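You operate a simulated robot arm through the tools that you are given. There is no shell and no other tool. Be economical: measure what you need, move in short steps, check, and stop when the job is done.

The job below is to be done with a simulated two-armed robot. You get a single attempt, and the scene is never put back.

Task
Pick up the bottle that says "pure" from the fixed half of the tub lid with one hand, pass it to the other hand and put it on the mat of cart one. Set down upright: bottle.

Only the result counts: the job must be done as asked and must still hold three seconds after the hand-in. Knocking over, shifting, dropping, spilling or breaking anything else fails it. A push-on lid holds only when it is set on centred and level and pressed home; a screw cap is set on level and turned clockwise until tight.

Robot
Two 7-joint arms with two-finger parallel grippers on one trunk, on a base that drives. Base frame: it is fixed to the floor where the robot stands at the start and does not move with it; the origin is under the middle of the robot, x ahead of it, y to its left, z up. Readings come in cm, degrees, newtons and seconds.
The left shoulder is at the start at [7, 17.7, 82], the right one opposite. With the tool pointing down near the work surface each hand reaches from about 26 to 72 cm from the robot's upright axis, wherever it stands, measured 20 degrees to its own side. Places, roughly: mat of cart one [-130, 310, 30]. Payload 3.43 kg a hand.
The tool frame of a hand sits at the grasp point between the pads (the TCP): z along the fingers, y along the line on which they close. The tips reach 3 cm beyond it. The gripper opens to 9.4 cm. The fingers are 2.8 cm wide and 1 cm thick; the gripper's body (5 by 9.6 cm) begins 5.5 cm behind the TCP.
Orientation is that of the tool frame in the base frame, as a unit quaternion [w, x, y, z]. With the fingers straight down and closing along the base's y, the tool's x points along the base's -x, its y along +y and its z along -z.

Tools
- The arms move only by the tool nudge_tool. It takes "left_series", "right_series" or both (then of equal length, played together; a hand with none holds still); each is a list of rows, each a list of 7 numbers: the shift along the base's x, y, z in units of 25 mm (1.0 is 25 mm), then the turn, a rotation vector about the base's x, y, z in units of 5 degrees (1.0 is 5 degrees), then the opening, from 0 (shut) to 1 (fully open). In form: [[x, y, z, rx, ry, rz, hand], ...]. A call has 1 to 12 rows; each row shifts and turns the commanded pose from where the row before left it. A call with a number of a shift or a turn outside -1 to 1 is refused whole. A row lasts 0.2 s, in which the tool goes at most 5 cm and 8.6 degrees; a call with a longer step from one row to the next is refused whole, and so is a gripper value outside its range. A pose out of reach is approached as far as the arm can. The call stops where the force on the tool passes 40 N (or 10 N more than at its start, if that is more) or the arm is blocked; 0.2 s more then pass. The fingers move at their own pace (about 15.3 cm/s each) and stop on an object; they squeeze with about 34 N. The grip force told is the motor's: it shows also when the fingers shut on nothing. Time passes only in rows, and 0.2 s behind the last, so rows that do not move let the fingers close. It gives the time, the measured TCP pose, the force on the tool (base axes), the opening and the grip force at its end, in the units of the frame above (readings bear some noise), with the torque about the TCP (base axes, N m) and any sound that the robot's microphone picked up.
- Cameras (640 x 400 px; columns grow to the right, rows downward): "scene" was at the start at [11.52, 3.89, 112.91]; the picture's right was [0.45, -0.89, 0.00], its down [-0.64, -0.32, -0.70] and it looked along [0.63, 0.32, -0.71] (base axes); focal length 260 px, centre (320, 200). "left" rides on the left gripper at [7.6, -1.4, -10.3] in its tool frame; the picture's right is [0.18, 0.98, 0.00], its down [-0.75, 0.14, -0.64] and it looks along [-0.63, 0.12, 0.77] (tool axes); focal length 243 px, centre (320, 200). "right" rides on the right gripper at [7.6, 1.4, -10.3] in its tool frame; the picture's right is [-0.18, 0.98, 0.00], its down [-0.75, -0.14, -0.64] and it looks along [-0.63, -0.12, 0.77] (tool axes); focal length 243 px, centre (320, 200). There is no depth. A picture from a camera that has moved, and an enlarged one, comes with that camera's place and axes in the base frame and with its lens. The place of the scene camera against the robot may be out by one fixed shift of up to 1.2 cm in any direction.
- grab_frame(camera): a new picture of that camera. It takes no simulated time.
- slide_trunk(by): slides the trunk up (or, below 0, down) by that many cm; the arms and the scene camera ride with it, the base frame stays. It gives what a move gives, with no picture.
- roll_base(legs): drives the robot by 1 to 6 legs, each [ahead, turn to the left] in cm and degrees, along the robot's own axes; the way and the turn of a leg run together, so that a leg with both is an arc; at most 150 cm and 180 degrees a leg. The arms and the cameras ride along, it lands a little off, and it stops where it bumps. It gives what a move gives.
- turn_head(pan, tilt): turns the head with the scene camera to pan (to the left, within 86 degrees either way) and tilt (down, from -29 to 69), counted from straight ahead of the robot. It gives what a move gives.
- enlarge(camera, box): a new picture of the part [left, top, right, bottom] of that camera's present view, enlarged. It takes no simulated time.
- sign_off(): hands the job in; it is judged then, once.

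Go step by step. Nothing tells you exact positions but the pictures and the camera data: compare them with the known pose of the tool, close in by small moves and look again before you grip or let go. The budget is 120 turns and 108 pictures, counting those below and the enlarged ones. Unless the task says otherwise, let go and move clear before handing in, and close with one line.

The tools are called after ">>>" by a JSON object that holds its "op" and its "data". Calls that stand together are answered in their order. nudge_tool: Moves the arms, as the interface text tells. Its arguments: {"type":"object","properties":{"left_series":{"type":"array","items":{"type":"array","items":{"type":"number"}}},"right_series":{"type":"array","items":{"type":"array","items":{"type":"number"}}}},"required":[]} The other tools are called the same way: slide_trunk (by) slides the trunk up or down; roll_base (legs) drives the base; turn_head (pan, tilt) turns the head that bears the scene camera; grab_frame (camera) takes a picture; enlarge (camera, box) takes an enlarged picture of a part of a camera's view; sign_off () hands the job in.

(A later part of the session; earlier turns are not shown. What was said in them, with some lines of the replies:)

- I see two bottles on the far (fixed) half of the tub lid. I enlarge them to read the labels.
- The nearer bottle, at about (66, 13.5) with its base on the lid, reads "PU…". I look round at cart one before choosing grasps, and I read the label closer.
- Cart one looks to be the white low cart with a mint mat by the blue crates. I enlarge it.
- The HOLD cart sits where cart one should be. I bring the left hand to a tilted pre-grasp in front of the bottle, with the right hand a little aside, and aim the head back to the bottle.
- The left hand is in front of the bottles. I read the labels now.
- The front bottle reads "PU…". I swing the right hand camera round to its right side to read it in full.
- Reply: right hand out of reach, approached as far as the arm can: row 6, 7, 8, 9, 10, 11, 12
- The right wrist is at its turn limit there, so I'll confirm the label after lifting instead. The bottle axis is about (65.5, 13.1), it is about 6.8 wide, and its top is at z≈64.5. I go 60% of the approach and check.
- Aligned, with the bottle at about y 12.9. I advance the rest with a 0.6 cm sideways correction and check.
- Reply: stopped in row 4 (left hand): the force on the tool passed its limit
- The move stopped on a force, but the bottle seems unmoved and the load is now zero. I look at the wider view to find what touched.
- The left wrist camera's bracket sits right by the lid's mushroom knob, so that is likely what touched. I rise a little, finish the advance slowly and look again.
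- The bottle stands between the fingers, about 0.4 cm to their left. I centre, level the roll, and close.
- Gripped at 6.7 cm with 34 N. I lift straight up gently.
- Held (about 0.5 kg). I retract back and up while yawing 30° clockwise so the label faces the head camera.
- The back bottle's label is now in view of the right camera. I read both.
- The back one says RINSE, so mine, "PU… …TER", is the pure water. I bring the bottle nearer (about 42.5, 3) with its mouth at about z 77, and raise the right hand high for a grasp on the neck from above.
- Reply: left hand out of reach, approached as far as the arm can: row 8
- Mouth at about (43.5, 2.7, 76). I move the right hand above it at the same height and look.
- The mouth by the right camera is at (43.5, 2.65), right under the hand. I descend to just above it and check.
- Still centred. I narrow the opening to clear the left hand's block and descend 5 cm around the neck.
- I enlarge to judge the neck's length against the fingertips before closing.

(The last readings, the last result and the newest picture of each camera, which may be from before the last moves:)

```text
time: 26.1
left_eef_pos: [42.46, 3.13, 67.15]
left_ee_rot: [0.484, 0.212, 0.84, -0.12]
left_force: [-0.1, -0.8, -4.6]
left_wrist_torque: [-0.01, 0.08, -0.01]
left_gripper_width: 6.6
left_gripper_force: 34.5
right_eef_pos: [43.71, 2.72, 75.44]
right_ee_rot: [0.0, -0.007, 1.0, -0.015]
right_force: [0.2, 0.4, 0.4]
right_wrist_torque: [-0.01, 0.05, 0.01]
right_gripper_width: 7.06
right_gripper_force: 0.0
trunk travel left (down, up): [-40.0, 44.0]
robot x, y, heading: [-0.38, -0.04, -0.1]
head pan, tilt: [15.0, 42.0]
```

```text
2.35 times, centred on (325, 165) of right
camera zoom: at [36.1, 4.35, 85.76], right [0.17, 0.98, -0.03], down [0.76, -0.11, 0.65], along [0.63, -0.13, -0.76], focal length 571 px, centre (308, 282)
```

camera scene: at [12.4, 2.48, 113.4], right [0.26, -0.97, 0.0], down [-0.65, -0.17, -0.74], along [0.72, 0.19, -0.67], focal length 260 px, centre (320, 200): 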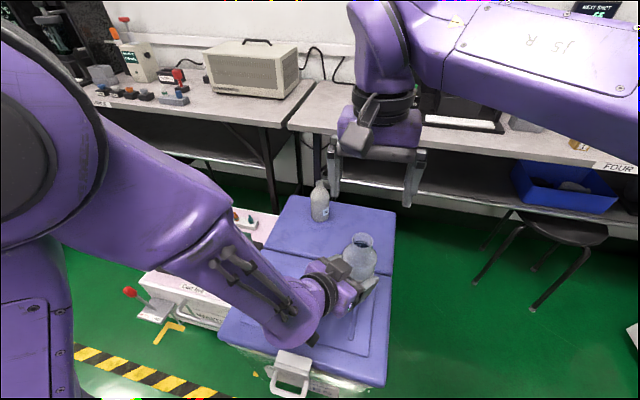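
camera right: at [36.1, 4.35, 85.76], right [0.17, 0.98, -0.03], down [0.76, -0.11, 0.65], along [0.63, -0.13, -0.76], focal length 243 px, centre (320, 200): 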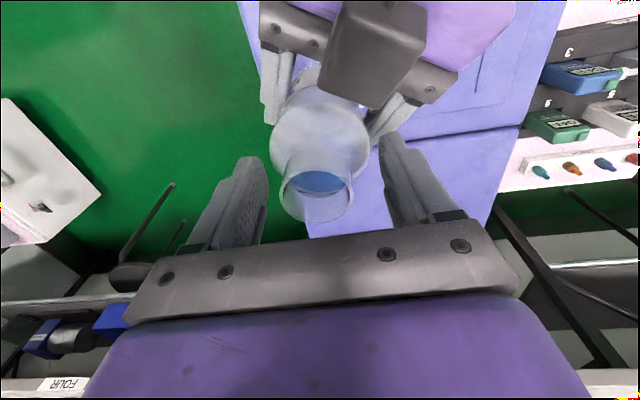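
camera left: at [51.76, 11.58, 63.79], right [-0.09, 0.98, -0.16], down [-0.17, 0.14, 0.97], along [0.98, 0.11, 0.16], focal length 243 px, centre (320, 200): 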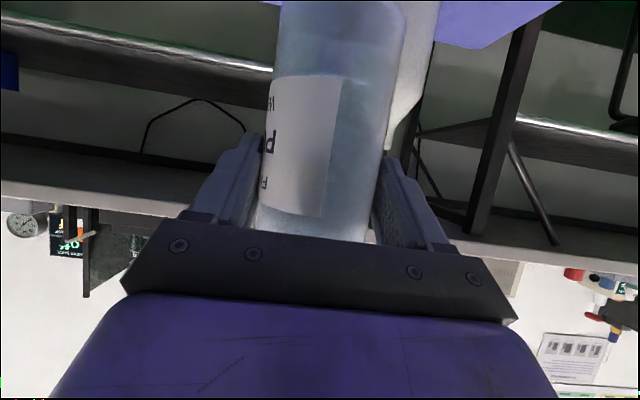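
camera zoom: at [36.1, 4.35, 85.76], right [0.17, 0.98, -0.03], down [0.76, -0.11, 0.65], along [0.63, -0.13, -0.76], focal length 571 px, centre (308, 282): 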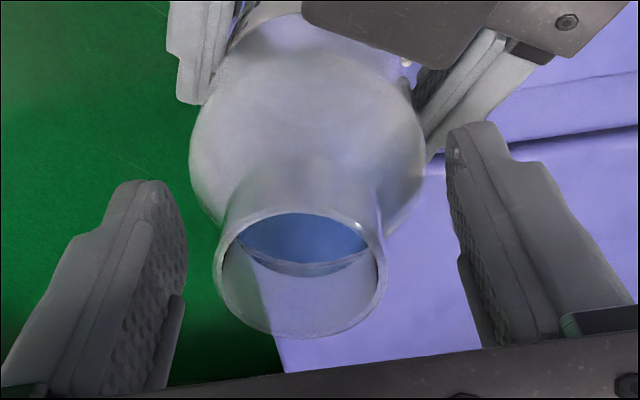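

The neck is about 2 cm long, with its base at z≈73.7. The tips are about 1.3 cm too low, so I raise 1.2 cm, then close on the neck.

>>> {"op": "nudge_tool", "data": {"right_series": [[0.05, -0.04, 0.25, 0, 0, 0, 0.75], [0, 0, 0.23, 0, 0, 0, 0.75], [0, 0, 0, 0, 0, 0, 0.6], [0, 0, 0, 0, 0, 0, 0.45], [0, 0, 0, 0, 0, 0, 0.35], [0, 0, 0, 0, 0, 0, 0.2], [0, 0, 0, 0, 0, 0, 0], [0, 0, 0, 0, 0, 0, 0]]}}

>>> {"op": "enlarge", "data": {"camera": "right", "box": [230, 80, 420, 250]}}

>>> {"op": "enlarge", "data": {"camera": "scene", "box": [280, 150, 440, 320]}}

```text
time: 27.9
left_eef_pos: [42.5, 3.16, 67.34]
left_ee_rot: [0.483, 0.213, 0.841, -0.121]
left_force: [2.3, -8.0, -22.1]
left_wrist_torque: [0.33, 0.18, -0.2]
left_gripper_width: 6.63
left_gripper_force: 33.8
right_eef_pos: [43.83, 2.58, 76.72]
right_ee_rot: [0.0, -0.008, 1.0, -0.016]
right_force: [-3.6, 9.0, 18.4]
right_wrist_torque: [0.58, 0.32, 0.07]
right_gripper_width: 4.0
right_gripper_force: 33.8
trunk travel left (down, up): [-40.0, 44.0]
robot x, y, heading: [-0.16, 0.09, 0.2]
head pan, tilt: [15.0, 42.0]
```

```text
2.35 times, centred on (325, 165) of right
camera zoom: at [36.15, 4.24, 87.06], right [0.17, 0.98, -0.03], down [0.76, -0.11, 0.65], along [0.63, -0.13, -0.76], focal length 571 px, centre (308, 282)
```

zoom: 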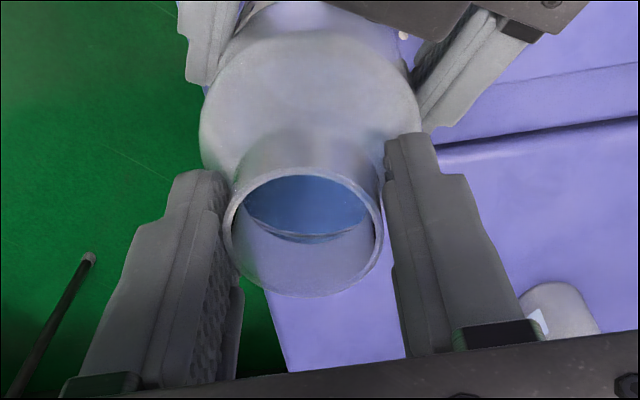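

```text
2.35 times, centred on (360, 235) of scene
camera zoom: at [12.38, 2.42, 113.4], right [0.26, -0.97, 0.0], down [-0.65, -0.17, -0.74], along [0.72, 0.19, -0.67], focal length 611 px, centre (226, 118)
```

zoom: 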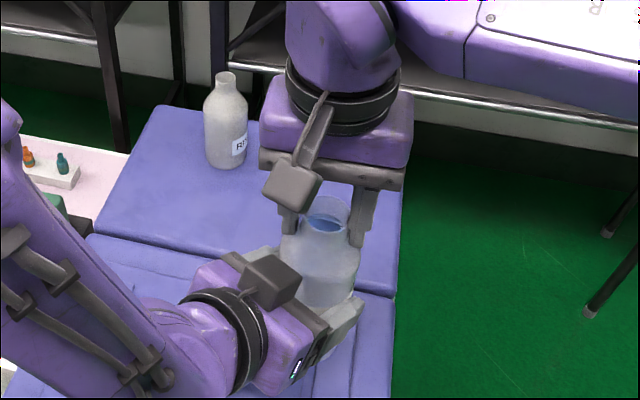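

Closed on the neck at 4.0 cm, but with an 18 N upward load, so the tips ride on the shoulder fillet. I open slightly, rise 0.4 cm and regrip.

>>> {"op": "nudge_tool", "data": {"right_series": [[0, 0, 0, 0, 0, 0, 0.55], [0, 0, 0.16, 0, 0, 0, 0.55], [0, 0, 0, 0, 0, 0, 0.55], [0, 0, 0, 0, 0, 0, 0.3], [0, 0, 0, 0, 0, 0, 0], [0, 0, 0, 0, 0, 0, 0], [0, 0, 0, 0, 0, 0, 0]]}}

>>> {"op": "enlarge", "data": {"camera": "right", "box": [230, 80, 420, 250]}}

```text
time: 29.5
left_eef_pos: [42.48, 3.23, 67.36]
left_ee_rot: [0.484, 0.212, 0.841, -0.12]
left_force: [-2.4, -1.9, -1.0]
left_wrist_torque: [-0.67, -0.06, 0.09]
left_gripper_width: 6.61
left_gripper_force: 34.4
right_eef_pos: [43.81, 2.58, 77.0]
right_ee_rot: [-0.001, -0.007, 1.0, -0.016]
right_force: [1.8, 2.1, -0.6]
right_wrist_torque: [0.86, -0.12, -0.16]
right_gripper_width: 3.77
right_gripper_force: 33.9
trunk travel left (down, up): [-40.0, 44.0]
robot x, y, heading: [-0.63, 0.05, -0.2]
head pan, tilt: [15.0, 42.0]
```

```text
2.35 times, centred on (325, 165) of right
camera zoom: at [36.17, 4.24, 87.39], right [0.17, 0.98, -0.03], down [0.76, -0.11, 0.65], along [0.63, -0.13, -0.76], focal length 571 px, centre (308, 282)
```

zoom: 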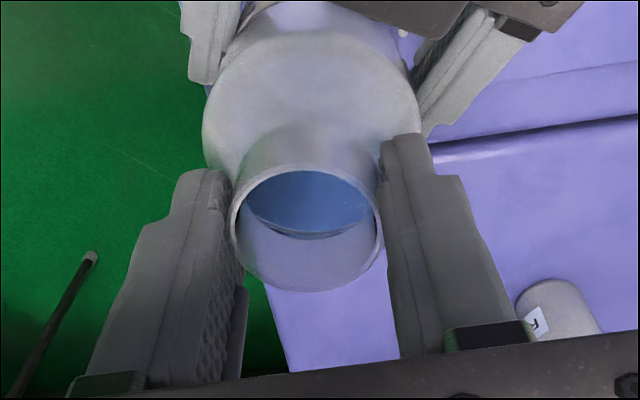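

Forces are now small and the neck is held at 3.8 cm. I open the left hand slowly.

>>> {"op": "nudge_tool", "data": {"left_series": [[0, 0, 0, 0, 0, 0, 0.75], [0, 0, 0, 0, 0, 0, 0.85], [0, 0, 0, 0, 0, 0, 1], [0, 0, 0, 0, 0, 0, 1]]}}

>>> {"op": "grab_frame", "data": {"camera": "left"}}

>>> {"op": "enlarge", "data": {"camera": "scene", "box": [280, 150, 440, 320]}}

```text
time: 30.5
left_eef_pos: [42.41, 3.23, 67.25]
left_ee_rot: [0.483, 0.212, 0.841, -0.12]
left_force: [-0.9, -0.1, -0.5]
left_wrist_torque: [0.02, 0.02, -0.02]
left_gripper_width: 9.41
left_gripper_force: 0.0
right_eef_pos: [43.72, 2.61, 77.07]
right_ee_rot: [-0.001, -0.008, 1.0, -0.018]
right_force: [-0.5, 0.3, 1.4]
right_wrist_torque: [0.01, 0.01, -0.01]
right_gripper_width: 3.67
right_gripper_force: 33.6
trunk travel left (down, up): [-40.0, 44.0]
robot x, y, heading: [0.02, 0.19, -0.0]
head pan, tilt: [15.0, 42.0]
```

```text
66 pictures are left
camera left: at [30.64, 7.97, 65.99], right [0.38, 0.91, -0.16], down [-0.09, 0.2, 0.97], along [0.92, -0.36, 0.16], focal length 243 px, centre (320, 200)
```

left: 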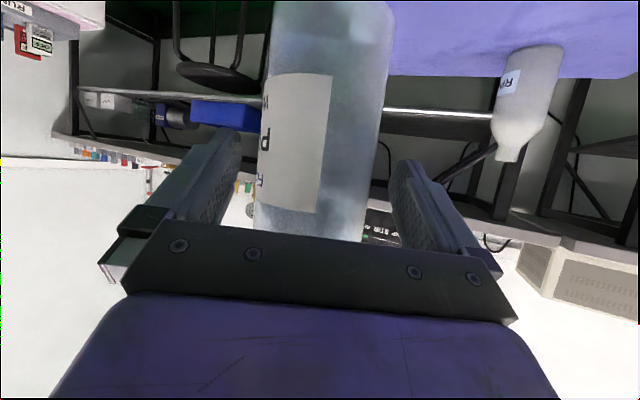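

```text
2.35 times, centred on (360, 235) of scene
camera zoom: at [12.38, 2.42, 113.4], right [0.26, -0.97, 0.0], down [-0.65, -0.17, -0.74], along [0.72, 0.19, -0.67], focal length 611 px, centre (226, 118)
```

zoom: 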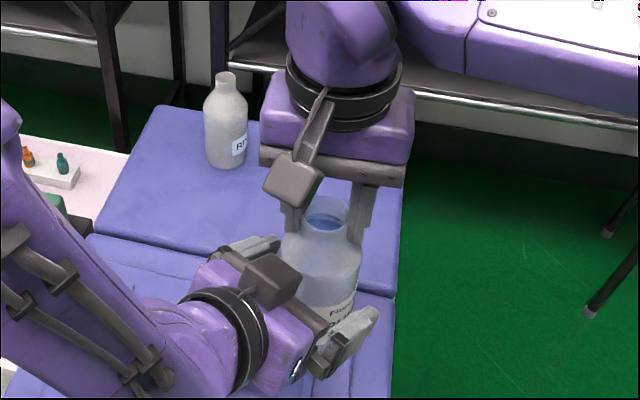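

The left hand is open and the bottle hangs from the right. The right hand's load reading looks odd, so I wait a moment and recheck.

>>> {"op": "nudge_tool", "data": {"right_series": [[0, 0, 0, 0, 0, 0, 0], [0, 0, 0, 0, 0, 0, 0]]}}

>>> {"op": "enlarge", "data": {"camera": "right", "box": [230, 80, 420, 250]}}

```text
time: 31.1
left_eef_pos: [42.52, 3.14, 67.34]
left_ee_rot: [0.484, 0.212, 0.84, -0.12]
left_force: [-0.5, -0.1, 0.0]
left_wrist_torque: [-0.05, 0.01, -0.03]
left_gripper_width: 9.38
left_gripper_force: 0.1
right_eef_pos: [43.79, 2.63, 77.13]
right_ee_rot: [-0.001, -0.007, 1.0, -0.017]
right_force: [-0.7, 0.3, 0.7]
right_wrist_torque: [0.01, -0.04, 0.0]
right_gripper_width: 3.68
right_gripper_force: 34.1
trunk travel left (down, up): [-40.0, 44.0]
robot x, y, heading: [-0.33, 0.01, 0.0]
head pan, tilt: [15.0, 42.0]
```

```text
2.35 times, centred on (325, 165) of right
camera zoom: at [36.16, 4.24, 87.4], right [0.17, 0.98, -0.03], down [0.76, -0.11, 0.65], along [0.63, -0.13, -0.76], focal length 571 px, centre (308, 282)
```

zoom: 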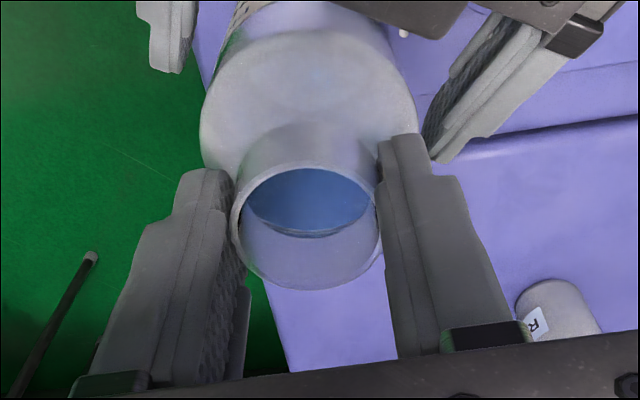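

The bottle is steady in the right hand. I move it forward-right, out of the left fingers.

>>> {"op": "nudge_tool", "data": {"right_series": [[0.1, -0.06, 0, 0, 0, 0, 0], [0.25, -0.14, 0, 0, 0, 0, 0], [0.35, -0.2, 0, 0, 0, 0, 0], [0.35, -0.2, 0, 0, 0, 0, 0], [0.35, -0.2, 0, 0, 0, 0, 0], [0.35, -0.2, 0, 0, 0, 0, 0], [0.35, -0.2, 0, 0, 0, 0, 0], [0.35, -0.2, 0, 0, 0, 0, 0], [0.35, -0.2, 0, 0, 0, 0, 0], [0.25, -0.14, 0, 0, 0, 0, 0], [0.1, -0.06, 0, 0, 0, 0, 0]]}}

>>> {"op": "grab_frame", "data": {"camera": "left"}}

>>> {"op": "grab_frame", "data": {"camera": "scene"}}

```text
time: 33.5
left_eef_pos: [42.5, 3.34, 67.24]
left_ee_rot: [0.484, 0.212, 0.84, -0.12]
left_force: [-0.1, 0.3, -0.4]
left_wrist_torque: [0.0, 0.02, 0.0]
left_gripper_width: 9.41
left_gripper_force: 0.0
right_eef_pos: [51.72, -1.94, 77.13]
right_ee_rot: [0.0, -0.006, 1.0, -0.016]
right_force: [0.0, 0.1, -0.4]
right_wrist_torque: [0.04, -0.01, -0.01]
right_gripper_width: 3.68
right_gripper_force: 34.3
trunk travel left (down, up): [-40.0, 44.0]
robot x, y, heading: [-0.35, -0.42, 0.3]
head pan, tilt: [15.0, 42.0]
```

```text
63 pictures are left
camera left: at [30.65, 7.97, 65.99], right [0.38, 0.91, -0.16], down [-0.09, 0.2, 0.97], along [0.92, -0.36, 0.16], focal length 243 px, centre (320, 200)
```

left: 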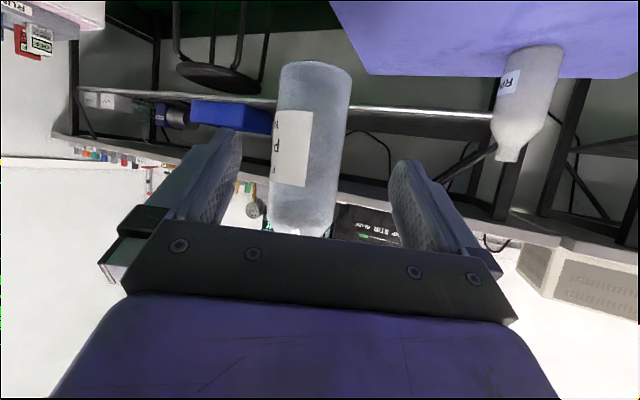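

```text
62 pictures are left
camera scene: at [12.4, 2.41, 113.4], right [0.26, -0.97, 0.0], down [-0.65, -0.17, -0.74], along [0.72, 0.19, -0.67], focal length 260 px, centre (320, 200)
```

scene: 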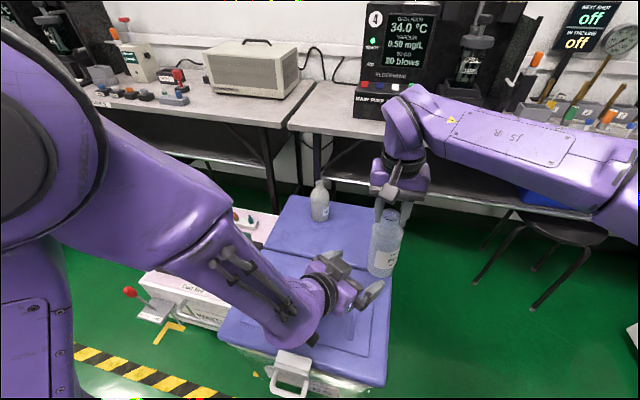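

Handover done. I tuck both arms: right to about (38, −13), left back and to its side.

>>> {"op": "nudge_tool", "data": {"left_series": [[0, 0.4, 0.1, 0, 0, 0.5, 1], [0, 0.5, 0.3, 0, 0, 0.5, 1], [0, 0.5, 0.3, 0, 0, 0.5, 1], [0, 0.5, 0.3, 0, 0, 0.5, 1], [0, 0.5, 0.3, 0, 0, 0.5, 1], [0, 0.5, 0.3, 0, 0, 0.5, 1], [0, 0.5, 0.3, 0, 0, 0.5, 1], [0, 0.5, 0.3, 0, 0, 0.5, 1], [0, 0.5, 0.3, 0, 0, 0.5, 1], [0, 0.5, 0.3, 0, 0, 0.5, 1], [0, 0.5, 0.3, 0, 0, 0.5, 1], [0, 0.3, 0.1, 0, 0, 0.5, 1]], "right_series": [[0, -0.1, 0.1, 0, 0, 0, 0], [-0.2, -0.4, 0.2, 0, 0, 0, 0], [-0.4, -0.5, 0.2, 0, 0, 0, 0], [-0.5, -0.5, 0.2, 0, 0, 0, 0], [-0.6, -0.5, 0.2, 0, 0, 0, 0], [-0.6, -0.5, 0.2, 0, 0, 0, 0], [-0.6, -0.5, 0.2, 0, 0, 0, 0], [-0.6, -0.5, 0.2, 0, 0, 0, 0], [-0.6, -0.5, 0.2, 0, 0, 0, 0], [-0.6, -0.3, 0.2, 0, 0, 0, 0], [-0.4, -0.1, 0.1, 0, 0, 0, 0], [-0.2, 0, 0, 0, 0, 0, 0]]}}

>>> {"op": "slide_trunk", "data": {"by": 8}}

>>> {"op": "turn_head", "data": {"pan": 0, "tilt": 40}}

>>> {"op": "grab_frame", "data": {"camera": "scene"}}

```text
time: 36.1
left_eef_pos: [46.44, 15.12, 74.97]
left_ee_rot: [0.499, -0.012, 0.867, 0.01]
left_force: [-0.1, -0.5, 0.4]
left_wrist_torque: [-0.02, 0.0, 0.0]
left_gripper_width: 9.39
left_gripper_force: 0.0
left hand out of reach, approached as far as the arm can: row 2, 3, 4, 5, 6, 7, 8, 9, 11
right_eef_pos: [38.43, -12.78, 82.02]
right_ee_rot: [0.0, -0.008, 1.0, -0.016]
right_force: [0.1, -1.1, -3.7]
right_wrist_torque: [0.0, 0.03, -0.01]
right_gripper_width: 3.68
right_gripper_force: 33.7
trunk travel left (down, up): [-40.0, 44.0]
robot x, y, heading: [0.0, 0.13, 0.1]
head pan, tilt: [15.0, 42.0]
```

```text
time: 37.2
left_eef_pos: [46.56, 15.07, 82.87]
left_ee_rot: [0.498, -0.012, 0.867, 0.01]
left_force: [-0.3, -0.2, 0.2]
left_wrist_torque: [-0.02, 0.0, 0.01]
left_gripper_width: 9.39
left_gripper_force: 0.1
right_eef_pos: [38.41, -12.93, 90.01]
right_ee_rot: [0.0, -0.007, 1.0, -0.017]
right_force: [0.2, -0.6, -5.0]
right_wrist_torque: [0.03, 0.0, 0.0]
right_gripper_width: 3.69
right_gripper_force: 34.1
trunk travel left (down, up): [-48.0, 36.0]
robot x, y, heading: [-0.08, -0.34, 0.0]
head pan, tilt: [15.0, 42.0]
```

```text
time: 38.0
left_eef_pos: [46.56, 15.3, 82.88]
left_ee_rot: [0.499, -0.012, 0.867, 0.01]
left_force: [-0.1, -1.0, -0.1]
left_wrist_torque: [0.01, -0.01, 0.02]
left_gripper_width: 9.4
left_gripper_force: 0.0
right_eef_pos: [38.45, -12.84, 90.1]
right_ee_rot: [-0.001, -0.008, 1.0, -0.016]
right_force: [0.1, -0.5, -5.0]
right_wrist_torque: [0.04, 0.0, 0.02]
right_gripper_width: 3.71
right_gripper_force: 33.9
trunk travel left (down, up): [-48.0, 36.0]
robot x, y, heading: [-0.15, -0.22, -0.1]
head pan, tilt: [0.0, 40.0]
```

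```text
61 pictures are left
camera scene: at [12.81, 0.24, 121.69], right [0.0, -1.0, 0.0], down [-0.64, 0.0, -0.77], along [0.77, 0.0, -0.64], focal length 260 px, centre (320, 200)
```

scene: 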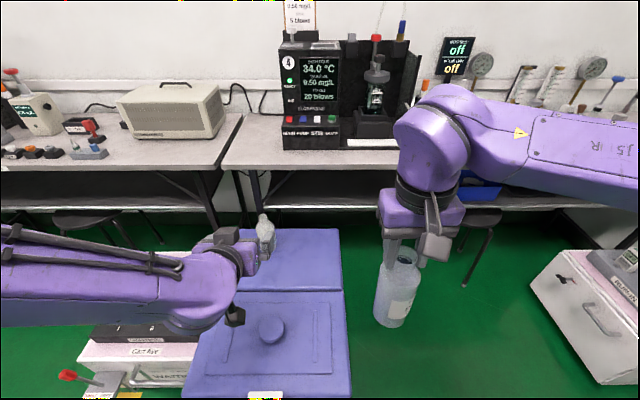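

The bottle hangs from the right hand with the full load. I turn left toward cart one in steps, then look.

>>> {"op": "roll_base", "data": {"legs": [[0, 60], [0, 53]]}}

>>> {"op": "grab_frame", "data": {"camera": "scene"}}

```text
time: 43.4
left_eef_pos: [-32.16, 37.07, 82.91]
left_ee_rot: [-0.268, 0.729, -0.469, -0.42]
left_force: [0.2, -0.3, 0.0]
left_wrist_torque: [0.01, 0.02, -0.02]
left_gripper_width: 9.39
left_gripper_force: 0.2
right_eef_pos: [-3.13, 40.53, 90.13]
right_ee_rot: [-0.014, 0.837, -0.546, 0.01]
right_force: [-0.7, 0.3, -5.3]
right_wrist_torque: [0.01, 0.03, -0.01]
right_gripper_width: 3.7
right_gripper_force: 33.6
trunk travel left (down, up): [-48.0, 36.0]
robot x, y, heading: [-0.2, -0.28, 112.8]
head pan, tilt: [0.0, 40.0]
```

```text
60 pictures are left
camera scene: at [-6.05, 12.72, 121.7], right [0.92, 0.39, 0.0], down [0.25, -0.59, -0.77], along [-0.3, 0.7, -0.64], focal length 260 px, centre (320, 200)
```

scene: 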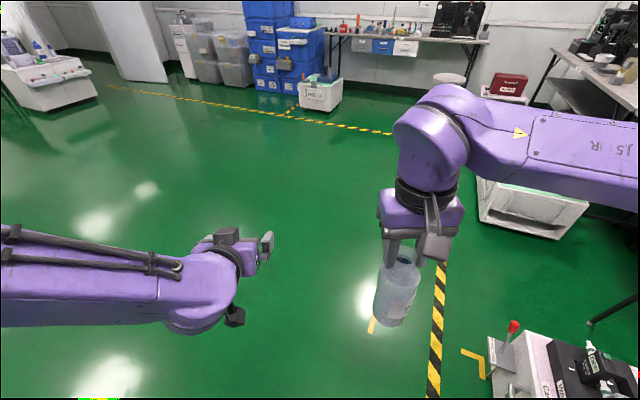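

The turn landed well and the way is clear. I drive 220 cm toward the cart and look.

>>> {"op": "roll_base", "data": {"legs": [[110, 0], [110, 0]]}}

>>> {"op": "grab_frame", "data": {"camera": "scene"}}

>>> {"op": "enlarge", "data": {"camera": "scene", "box": [230, 60, 400, 230]}}

```text
time: 54.4
left_eef_pos: [-118.32, 241.96, 82.9]
left_ee_rot: [-0.269, 0.728, -0.471, -0.42]
left_force: [-0.5, -0.5, 0.8]
left_wrist_torque: [-0.02, 0.0, -0.01]
left_gripper_width: 9.4
left_gripper_force: 0.0
right_eef_pos: [-89.19, 245.31, 90.02]
right_ee_rot: [-0.013, 0.835, -0.549, 0.01]
right_force: [-0.4, -0.7, -5.5]
right_wrist_torque: [-0.04, -0.02, -0.03]
right_gripper_width: 3.66
right_gripper_force: 33.9
trunk travel left (down, up): [-48.0, 36.0]
robot x, y, heading: [-86.16, 204.54, 112.6]
head pan, tilt: [0.0, 40.0]
```

```text
59 pictures are left
camera scene: at [-92.31, 217.54, 121.69], right [0.92, 0.39, 0.0], down [0.25, -0.59, -0.77], along [-0.29, 0.71, -0.64], focal length 260 px, centre (320, 200)
```

scene: 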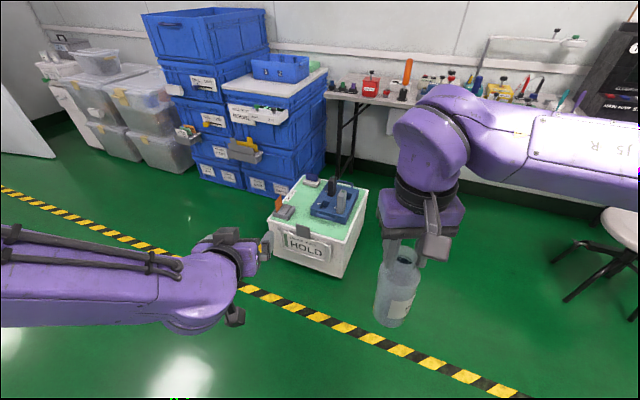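

```text
2.35 times, centred on (315, 145) of scene
camera zoom: at [-92.31, 217.54, 121.69], right [0.92, 0.39, 0.0], down [0.25, -0.59, -0.77], along [-0.29, 0.71, -0.64], focal length 611 px, centre (332, 329)
```

zoom: 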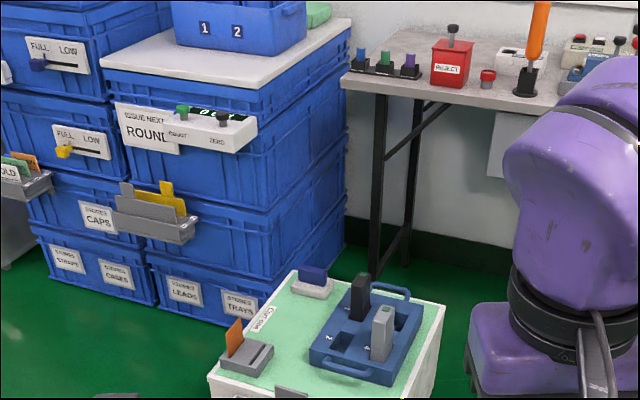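

The mat carries a "Cart one" label. I enlarge the mat to find free room.

>>> {"op": "enlarge", "data": {"camera": "scene", "box": [260, 165, 380, 285]}}

```text
3.33 times, centred on (320, 225) of scene
camera zoom: at [-92.31, 217.54, 121.69], right [0.92, 0.39, 0.0], down [0.25, -0.59, -0.77], along [-0.29, 0.71, -0.64], focal length 866 px, centre (320, 117)
```

zoom: 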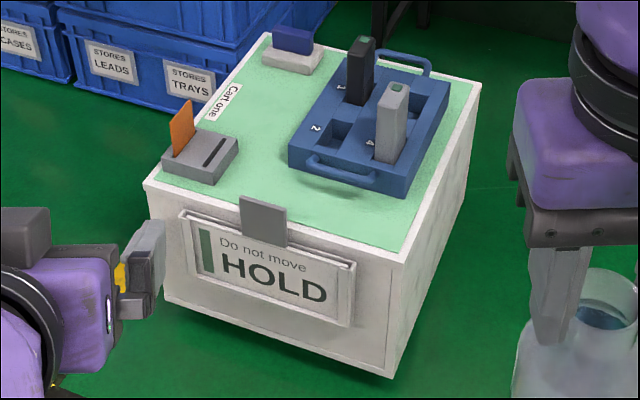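

Cart one's top spans about x −152…−111, y 295…338. The free patch on the mat is around (−143.5, 316). I park at about (−156.5, 262) with heading 90°.

>>> {"op": "roll_base", "data": {"legs": [[0, 28.1], [90.8, 0], [0, -50.7]]}}

>>> {"op": "turn_head", "data": {"pan": -10, "tilt": 55}}

>>> {"op": "grab_frame", "data": {"camera": "scene"}}

>>> {"op": "grab_frame", "data": {"camera": "right"}}

```text
time: 62.8
left_eef_pos: [-170.88, 309.2, 82.85]
left_ee_rot: [-0.347, 0.619, -0.606, -0.358]
left_force: [0.1, -0.5, -0.6]
left_wrist_torque: [0.01, 0.04, 0.01]
left_gripper_width: 9.37
left_gripper_force: 0.1
right_eef_pos: [-142.86, 300.86, 90.1]
right_ee_rot: [-0.01, 0.709, -0.705, 0.011]
right_force: [0.8, 0.1, -4.3]
right_wrist_torque: [-0.02, 0.0, 0.01]
right_gripper_width: 3.66
right_gripper_force: 33.9
trunk travel left (down, up): [-48.0, 36.0]
robot x, y, heading: [-155.9, 262.0, 89.8]
head pan, tilt: [0.0, 40.0]
```

```text
time: 63.6
left_eef_pos: [-170.77, 309.1, 82.94]
left_ee_rot: [-0.346, 0.62, -0.607, -0.358]
left_force: [0.1, -0.2, -0.4]
left_wrist_torque: [0.0, 0.01, -0.01]
left_gripper_width: 9.42
left_gripper_force: 0.0
right_eef_pos: [-142.85, 300.91, 90.0]
right_ee_rot: [-0.011, 0.709, -0.705, 0.012]
right_force: [0.1, 0.3, -3.9]
right_wrist_torque: [-0.04, 0.0, 0.0]
right_gripper_width: 3.68
right_gripper_force: 34.1
trunk travel left (down, up): [-48.0, 36.0]
robot x, y, heading: [-156.03, 262.8, 89.8]
head pan, tilt: [-10.0, 55.0]
```

```text
56 pictures are left
camera scene: at [-155.35, 274.79, 119.63], right [0.98, -0.18, 0.0], down [-0.15, -0.81, -0.57], along [0.1, 0.56, -0.82], focal length 260 px, centre (320, 200)
```

scene: 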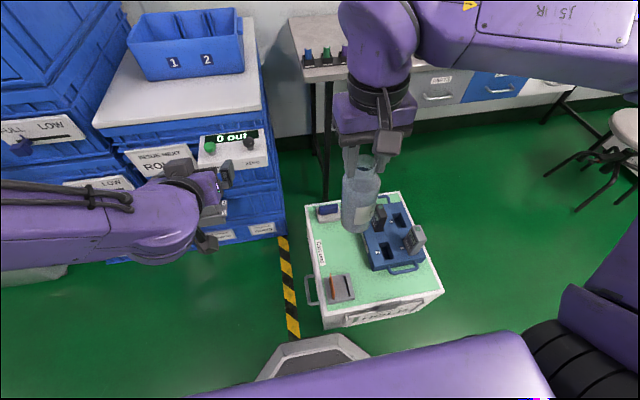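

```text
55 pictures are left
camera right: at [-144.47, 293.2, 100.33], right [-0.98, 0.18, -0.03], down [0.11, 0.76, 0.65], along [0.14, 0.63, -0.76], focal length 243 px, centre (320, 200)
```

right: 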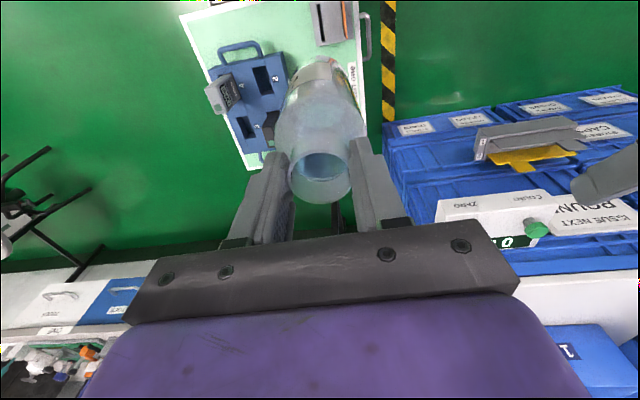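

Parked well. I enlarge the mat to fix the set-down spot.

>>> {"op": "enlarge", "data": {"camera": "scene", "box": [295, 170, 455, 330]}}

>>> {"op": "enlarge", "data": {"camera": "right", "box": [170, 0, 410, 210]}}

```text
2.50 times, centred on (375, 250) of scene
camera zoom: at [-155.35, 274.79, 119.63], right [0.98, -0.18, 0.0], down [-0.15, -0.81, -0.57], along [0.1, 0.56, -0.82], focal length 649 px, centre (182, 75)
```

zoom: 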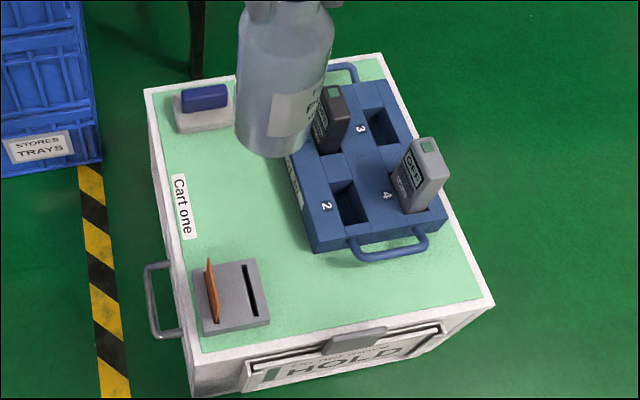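

```text
1.90 times, centred on (290, 105) of right
camera zoom: at [-144.47, 293.2, 100.33], right [-0.98, 0.18, -0.03], down [0.11, 0.76, 0.65], along [0.14, 0.63, -0.76], focal length 462 px, centre (377, 381)
```

zoom: 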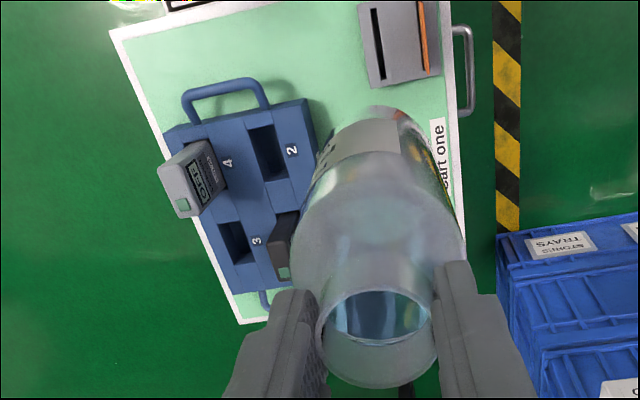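

The free patch centre is about (−140.5, 313), between the label, the holder and the tray. I move above it, slide the trunk down 8 and look again.

>>> {"op": "nudge_tool", "data": {"right_series": [[0.04, 0.15, 0, 0, 0, 0, 0], [0.08, 0.35, 0, 0, 0, 0, 0], [0.1, 0.5, 0, 0, 0, 0, 0], [0.1, 0.5, 0, 0, 0, 0, 0], [0.1, 0.5, 0, 0, 0, 0, 0], [0.1, 0.5, 0, 0, 0, 0, 0], [0.1, 0.5, 0, 0, 0, 0, 0], [0.1, 0.5, 0, 0, 0, 0, 0], [0.1, 0.5, 0, 0, 0, 0, 0], [0.08, 0.45, 0, 0, 0, 0, 0], [0.04, 0.25, 0, 0, 0, 0, 0], [0, 0.1, 0, 0, 0, 0, 0]]}}

>>> {"op": "slide_trunk", "data": {"by": -8}}

>>> {"op": "nudge_tool", "data": {"right_series": [[0, 0, -0.2, 0, 0, 0, 0], [0, 0, -0.5, 0, 0, 0, 0], [0, 0, -0.6, 0, 0, 0, 0], [0, 0, -0.6, 0, 0, 0, 0], [0, 0, -0.6, 0, 0, 0, 0], [0, 0, -0.6, 0, 0, 0, 0], [0, 0, -0.6, 0, 0, 0, 0], [0, 0, -0.6, 0, 0, 0, 0], [0, 0, -0.6, 0, 0, 0, 0], [0, 0, -0.5, 0, 0, 0, 0], [0, 0, -0.2, 0, 0, 0, 0]]}}

>>> {"op": "grab_frame", "data": {"camera": "scene"}}

>>> {"op": "grab_frame", "data": {"camera": "right"}}

```text
time: 66.2
left_eef_pos: [-170.77, 309.1, 82.95]
left_ee_rot: [-0.347, 0.619, -0.607, -0.358]
left_force: [0.6, -1.0, 0.4]
left_wrist_torque: [0.02, -0.02, -0.01]
left_gripper_width: 9.37
left_gripper_force: 0.0
right_eef_pos: [-140.55, 312.81, 90.02]
right_ee_rot: [-0.01, 0.709, -0.705, 0.012]
right_force: [1.2, -0.5, -4.0]
right_wrist_torque: [-0.04, 0.04, 0.0]
right_gripper_width: 3.66
right_gripper_force: 34.1
trunk travel left (down, up): [-48.0, 36.0]
robot x, y, heading: [-156.16, 262.55, 89.7]
head pan, tilt: [-10.0, 55.0]
```

```text
time: 67.4
left_eef_pos: [-170.96, 309.06, 74.95]
left_ee_rot: [-0.347, 0.619, -0.607, -0.357]
left_force: [-1.3, 0.1, -0.4]
left_wrist_torque: [-0.01, 0.02, -0.03]
left_gripper_width: 9.39
left_gripper_force: 0.1
right_eef_pos: [-140.47, 312.79, 82.01]
right_ee_rot: [-0.011, 0.709, -0.705, 0.012]
right_force: [0.4, 0.1, -3.9]
right_wrist_torque: [0.0, 0.03, 0.01]
right_gripper_width: 3.69
right_gripper_force: 33.8
trunk travel left (down, up): [-40.0, 44.0]
robot x, y, heading: [-155.65, 262.11, 89.6]
head pan, tilt: [-10.0, 55.0]
```

```text
time: 69.8
left_eef_pos: [-170.91, 309.29, 74.9]
left_ee_rot: [-0.347, 0.619, -0.607, -0.358]
left_force: [-0.5, -0.7, 0.2]
left_wrist_torque: [0.05, -0.02, -0.01]
left_gripper_width: 9.4
left_gripper_force: 0.1
right_eef_pos: [-140.49, 312.78, 68.01]
right_ee_rot: [-0.01, 0.709, -0.705, 0.012]
right_force: [-0.1, -0.2, -4.6]
right_wrist_torque: [0.0, 0.01, 0.02]
right_gripper_width: 3.67
right_gripper_force: 35.0
trunk travel left (down, up): [-40.0, 44.0]
robot x, y, heading: [-155.93, 262.45, 89.5]
head pan, tilt: [-10.0, 55.0]
```

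```text
52 pictures are left
camera scene: at [-155.34, 274.8, 111.63], right [0.98, -0.18, 0.0], down [-0.15, -0.81, -0.57], along [0.1, 0.56, -0.82], focal length 260 px, centre (320, 200)
```

scene: 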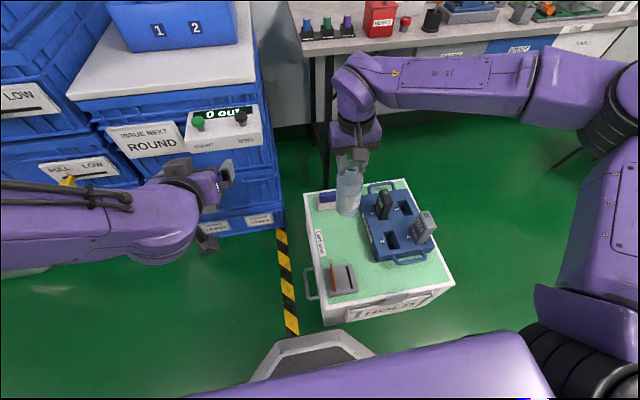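

```text
51 pictures are left
camera right: at [-142.11, 305.23, 78.32], right [-0.98, 0.18, -0.03], down [0.11, 0.76, 0.65], along [0.14, 0.63, -0.76], focal length 243 px, centre (320, 200)
```

right: 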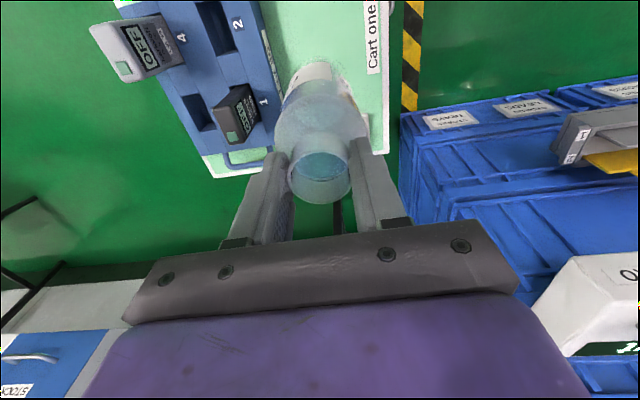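

The plumb point falls on free mat. I lower to about 2 cm above it and check.

>>> {"op": "nudge_tool", "data": {"right_series": [[0, 0, -0.3, 0, 0, 0, 0], [0, 0, -0.6, 0, 0, 0, 0], [0, 0, -0.7, 0, 0, 0, 0], [0, 0, -0.7, 0, 0, 0, 0], [0, 0, -0.7, 0, 0, 0, 0], [0, 0, -0.7, 0, 0, 0, 0], [0, 0, -0.7, 0, 0, 0, 0], [0, 0, -0.7, 0, 0, 0, 0], [0, 0, -0.7, 0, 0, 0, 0], [0, 0, -0.5, 0, 0, 0, 0], [0, 0, -0.3, 0, 0, 0, 0], [0, 0, -0.2, 0, 0, 0, 0]]}}

>>> {"op": "enlarge", "data": {"camera": "scene", "box": [290, 140, 470, 330]}}

>>> {"op": "grab_frame", "data": {"camera": "right"}}

>>> {"op": "grab_frame", "data": {"camera": "left"}}

```text
time: 72.4
left_eef_pos: [-170.71, 308.88, 75.02]
left_ee_rot: [-0.348, 0.619, -0.606, -0.359]
left_force: [0.7, 0.0, 0.2]
left_wrist_torque: [0.0, 0.01, 0.01]
left_gripper_width: 9.41
left_gripper_force: 0.0
right_eef_pos: [-140.5, 312.99, 51.87]
right_ee_rot: [-0.014, 0.708, -0.706, 0.006]
right_force: [4.5, -5.8, 25.2]
right_wrist_torque: [-0.85, -0.28, 0.02]
right_gripper_width: 3.7
right_gripper_force: 33.7
trunk travel left (down, up): [-40.0, 44.0]
robot x, y, heading: [-156.38, 262.43, 89.4]
head pan, tilt: [-10.0, 55.0]
stopped in row 12 (right hand): the force on the tool passed its limit (the readings are from after the stop); the commanded pose is now the measured one
```

```text
2.11 times, centred on (380, 235) of scene
camera zoom: at [-155.36, 274.47, 111.69], right [0.98, -0.18, 0.0], down [-0.15, -0.8, -0.58], along [0.1, 0.57, -0.82], focal length 547 px, centre (194, 126)
```

zoom: 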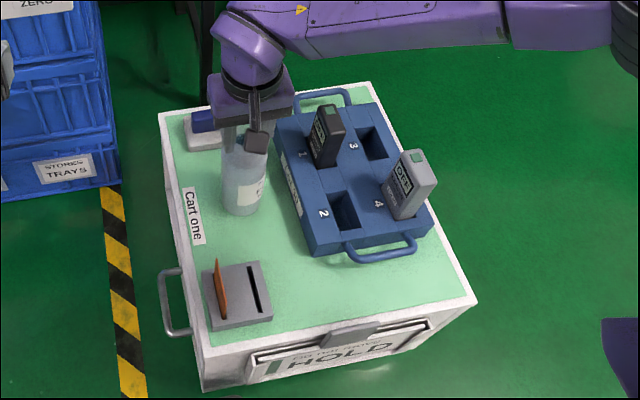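

```text
49 pictures are left
camera right: at [-142.19, 305.29, 62.03], right [-0.98, 0.18, -0.03], down [0.12, 0.75, 0.65], along [0.14, 0.64, -0.76], focal length 243 px, centre (320, 200)
```

right: 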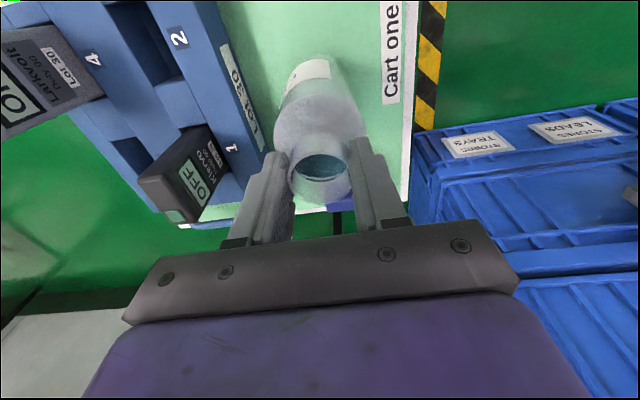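

```text
48 pictures are left
camera left: at [-169.08, 296.25, 73.71], right [-0.98, -0.11, -0.16], down [-0.13, -0.18, 0.97], along [-0.14, 0.98, 0.16], focal length 243 px, centre (320, 200)
```

left: 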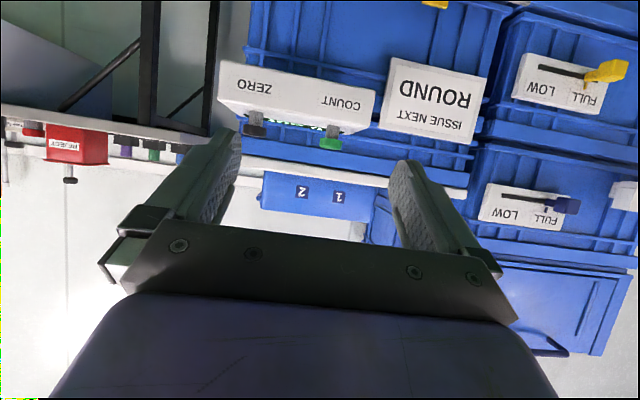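

It touched at a TCP z of 51.9, so the mat is at about 33. I relax the press slightly and inspect the bottle's base.

>>> {"op": "nudge_tool", "data": {"right_series": [[0, 0, 0.06, 0, 0, 0, 0], [0, 0, 0, 0, 0, 0, 0]]}}

>>> {"op": "enlarge", "data": {"camera": "scene", "box": [335, 165, 395, 225]}}

>>> {"op": "enlarge", "data": {"camera": "right", "box": [240, 30, 410, 220]}}

```text
time: 73.0
left_eef_pos: [-170.95, 308.88, 74.98]
left_ee_rot: [-0.348, 0.619, -0.607, -0.358]
left_force: [0.4, -0.7, 0.1]
left_wrist_torque: [-0.02, 0.01, -0.02]
left_gripper_width: 9.39
left_gripper_force: 0.0
right_eef_pos: [-140.47, 313.09, 51.72]
right_ee_rot: [-0.014, 0.708, -0.706, 0.006]
right_force: [3.5, -2.1, 22.5]
right_wrist_torque: [-0.14, -0.1, 0.02]
right_gripper_width: 3.7
right_gripper_force: 34.3
trunk travel left (down, up): [-40.0, 44.0]
robot x, y, heading: [-155.92, 262.16, 89.3]
head pan, tilt: [-10.0, 55.0]
```

```text
6.67 times, centred on (365, 195) of scene
camera zoom: at [-155.4, 274.48, 111.67], right [0.98, -0.18, 0.0], down [-0.15, -0.8, -0.58], along [0.1, 0.57, -0.82], focal length 1731 px, centre (20, 233)
```

zoom: 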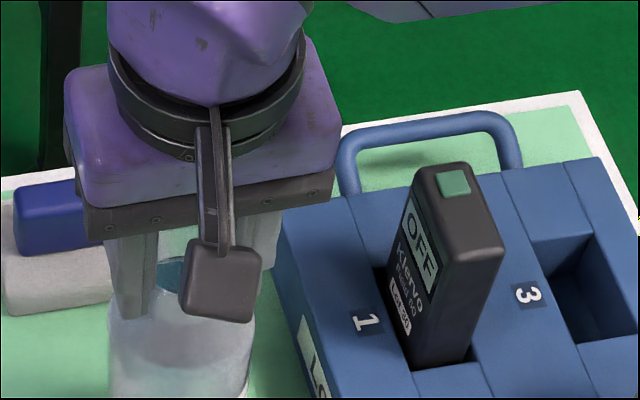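

```text
2.11 times, centred on (325, 125) of right
camera zoom: at [-142.19, 305.3, 62.02], right [-0.98, 0.18, -0.03], down [0.12, 0.75, 0.65], along [0.14, 0.64, -0.76], focal length 511 px, centre (310, 358)
```

zoom: 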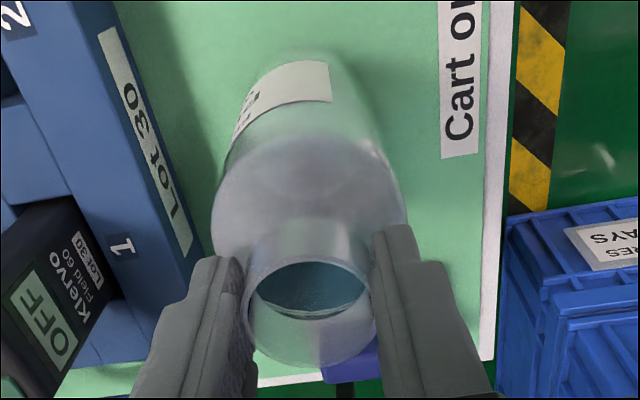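

The torque is almost gone, so the base sits flat. I ease up the rest of the press and look at the base.

>>> {"op": "nudge_tool", "data": {"right_series": [[0, 0, 0.06, 0, 0, 0, 0], [0, 0, 0.04, 0, 0, 0, 0], [0, 0, 0, 0, 0, 0, 0]]}}

>>> {"op": "enlarge", "data": {"camera": "scene", "box": [335, 200, 395, 260]}}

```text
time: 73.8
left_eef_pos: [-170.81, 309.03, 74.98]
left_ee_rot: [-0.347, 0.62, -0.606, -0.358]
left_force: [-0.3, 0.6, 0.0]
left_wrist_torque: [0.0, -0.01, -0.02]
left_gripper_width: 9.39
left_gripper_force: 0.1
right_eef_pos: [-140.46, 313.06, 51.9]
right_ee_rot: [-0.014, 0.709, -0.705, 0.008]
right_force: [0.1, 3.4, 1.8]
right_wrist_torque: [0.74, 0.18, -0.04]
right_gripper_width: 3.68
right_gripper_force: 34.4
trunk travel left (down, up): [-40.0, 44.0]
robot x, y, heading: [-155.87, 262.68, 89.6]
head pan, tilt: [-10.0, 55.0]
```

```text
6.67 times, centred on (365, 230) of scene
camera zoom: at [-155.36, 274.74, 111.62], right [0.98, -0.18, 0.0], down [-0.15, -0.81, -0.57], along [0.1, 0.56, -0.82], focal length 1731 px, centre (20, 0)
```

zoom: 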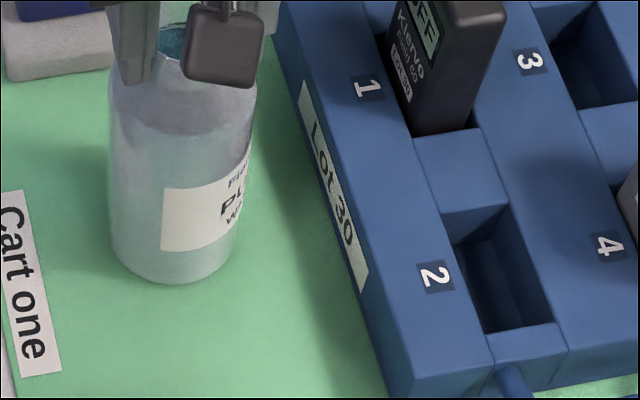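

The bottle stands on the mat. I press very slightly to hold it flat, then open slowly.

>>> {"op": "nudge_tool", "data": {"right_series": [[0, 0, -0.05, 0, 0, 0, 0], [0, 0, 0, 0, 0, 0, 0.4], [0, 0, 0, 0, 0, 0, 0.5], [0, 0, 0, 0, 0, 0, 0.6], [0, 0, 0, 0, 0, 0, 0.75], [0, 0, 0, 0, 0, 0, 0.75]]}}

>>> {"op": "grab_frame", "data": {"camera": "right"}}

>>> {"op": "enlarge", "data": {"camera": "scene", "box": [335, 190, 395, 250]}}

```text
time: 75.2
left_eef_pos: [-170.8, 309.03, 74.96]
left_ee_rot: [-0.347, 0.62, -0.606, -0.358]
left_force: [-0.1, 0.0, 0.0]
left_wrist_torque: [0.0, 0.01, 0.0]
left_gripper_width: 9.38
left_gripper_force: 0.1
right_eef_pos: [-140.5, 313.08, 51.74]
right_ee_rot: [-0.013, 0.708, -0.706, 0.008]
right_force: [0.1, 0.6, 0.3]
right_wrist_torque: [0.01, -0.01, 0.02]
right_gripper_width: 7.06
right_gripper_force: 0.0
trunk travel left (down, up): [-40.0, 44.0]
robot x, y, heading: [-155.96, 261.95, 89.3]
head pan, tilt: [-10.0, 55.0]
```

```text
44 pictures are left
camera right: at [-142.13, 305.39, 62.01], right [-0.98, 0.18, -0.03], down [0.12, 0.75, 0.65], along [0.14, 0.64, -0.76], focal length 243 px, centre (320, 200)
```

right: 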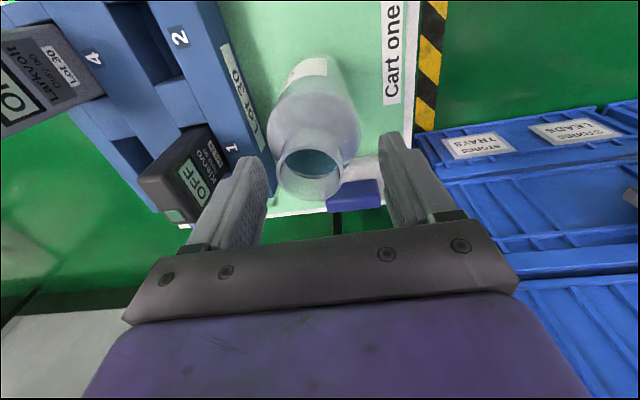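

```text
6.67 times, centred on (365, 220) of scene
camera zoom: at [-155.34, 274.74, 111.63], right [0.98, -0.18, 0.0], down [-0.15, -0.81, -0.57], along [0.1, 0.56, -0.82], focal length 1731 px, centre (20, 67)
```

zoom: 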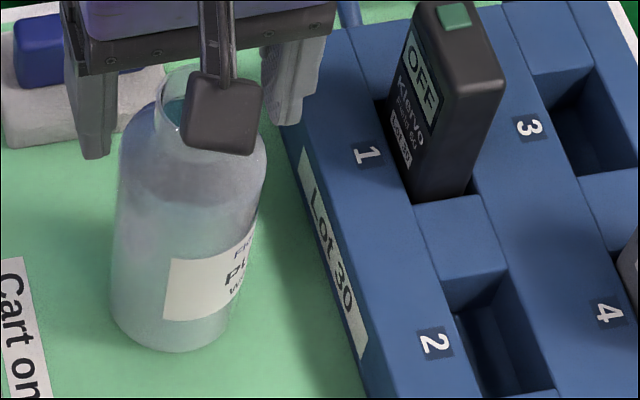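

Released, and the bottle stands. I raise the right hand straight up clear of it.

>>> {"op": "nudge_tool", "data": {"right_series": [[0, 0, 0.2, 0, 0, 0, 0.75], [0, 0, 0.5, 0, 0, 0, 0.75], [0, 0, 0.7, 0, 0, 0, 0.75], [0, 0, 0.8, 0, 0, 0, 0.75], [0, 0, 0.8, 0, 0, 0, 0.75], [0, 0, 0.8, 0, 0, 0, 0.75], [0, 0, 0.8, 0, 0, 0, 0.75], [0, 0, 0.8, 0, 0, 0, 0.75], [0, 0, 0.5, 0, 0, 0, 0.75]]}}

>>> {"op": "grab_frame", "data": {"camera": "right"}}

>>> {"op": "grab_frame", "data": {"camera": "scene"}}

>>> {"op": "enlarge", "data": {"camera": "scene", "box": [290, 140, 470, 330]}}

```text
time: 77.2
left_eef_pos: [-170.71, 309.04, 74.95]
left_ee_rot: [-0.346, 0.62, -0.606, -0.358]
left_force: [-0.6, 1.3, 0.6]
left_wrist_torque: [-0.01, -0.01, 0.01]
left_gripper_width: 9.42
left_gripper_force: 0.1
right_eef_pos: [-140.46, 313.12, 66.6]
right_ee_rot: [-0.013, 0.708, -0.706, 0.008]
right_force: [0.0, 0.5, -0.7]
right_wrist_torque: [0.02, 0.01, 0.01]
right_gripper_width: 7.06
right_gripper_force: 0.1
trunk travel left (down, up): [-40.0, 44.0]
robot x, y, heading: [-156.15, 262.31, 89.4]
head pan, tilt: [-10.0, 55.0]
```

```text
42 pictures are left
camera right: at [-142.15, 305.42, 76.79], right [-0.98, 0.18, -0.03], down [0.12, 0.75, 0.65], along [0.14, 0.64, -0.76], focal length 243 px, centre (320, 200)
```

right: 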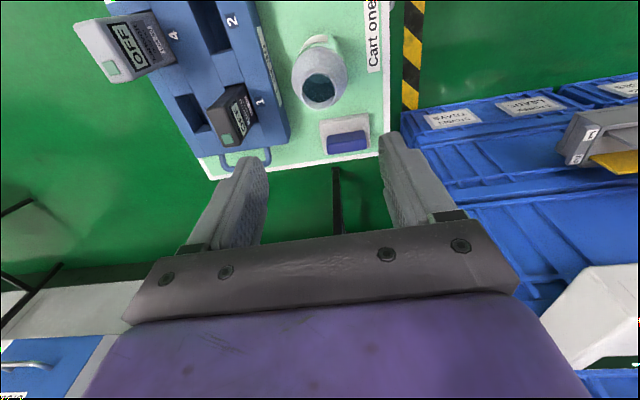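

```text
41 pictures are left
camera scene: at [-155.35, 274.72, 111.63], right [0.98, -0.18, 0.0], down [-0.15, -0.81, -0.57], along [0.1, 0.56, -0.82], focal length 260 px, centre (320, 200)
```

scene: 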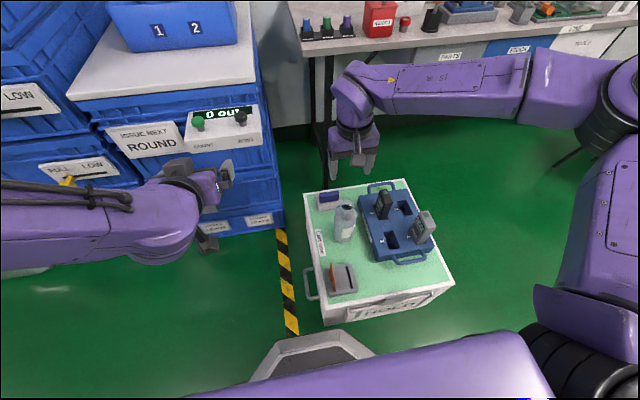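

```text
2.11 times, centred on (380, 235) of scene
camera zoom: at [-155.35, 274.72, 111.63], right [0.98, -0.18, 0.0], down [-0.15, -0.81, -0.57], along [0.1, 0.56, -0.82], focal length 547 px, centre (194, 126)
```

zoom: 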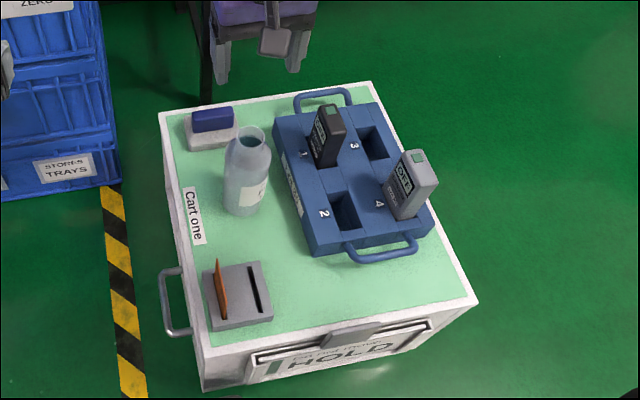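

The bottle stands upright on cart one's mat, clear of everything, and both hands are free, so I hand in.

>>> {"op": "sign_off", "data": {}}

```text
The job is handed in.
```

The "pure" bottle was picked up with the left hand, passed to the right, and now stands upright on the mat of cart one. The other bottle on the lid says "RINSE" and was left in place. On the approach the left wrist stopped once on a brief force, probably against the tub lid's knob. Nothing was seen to move.
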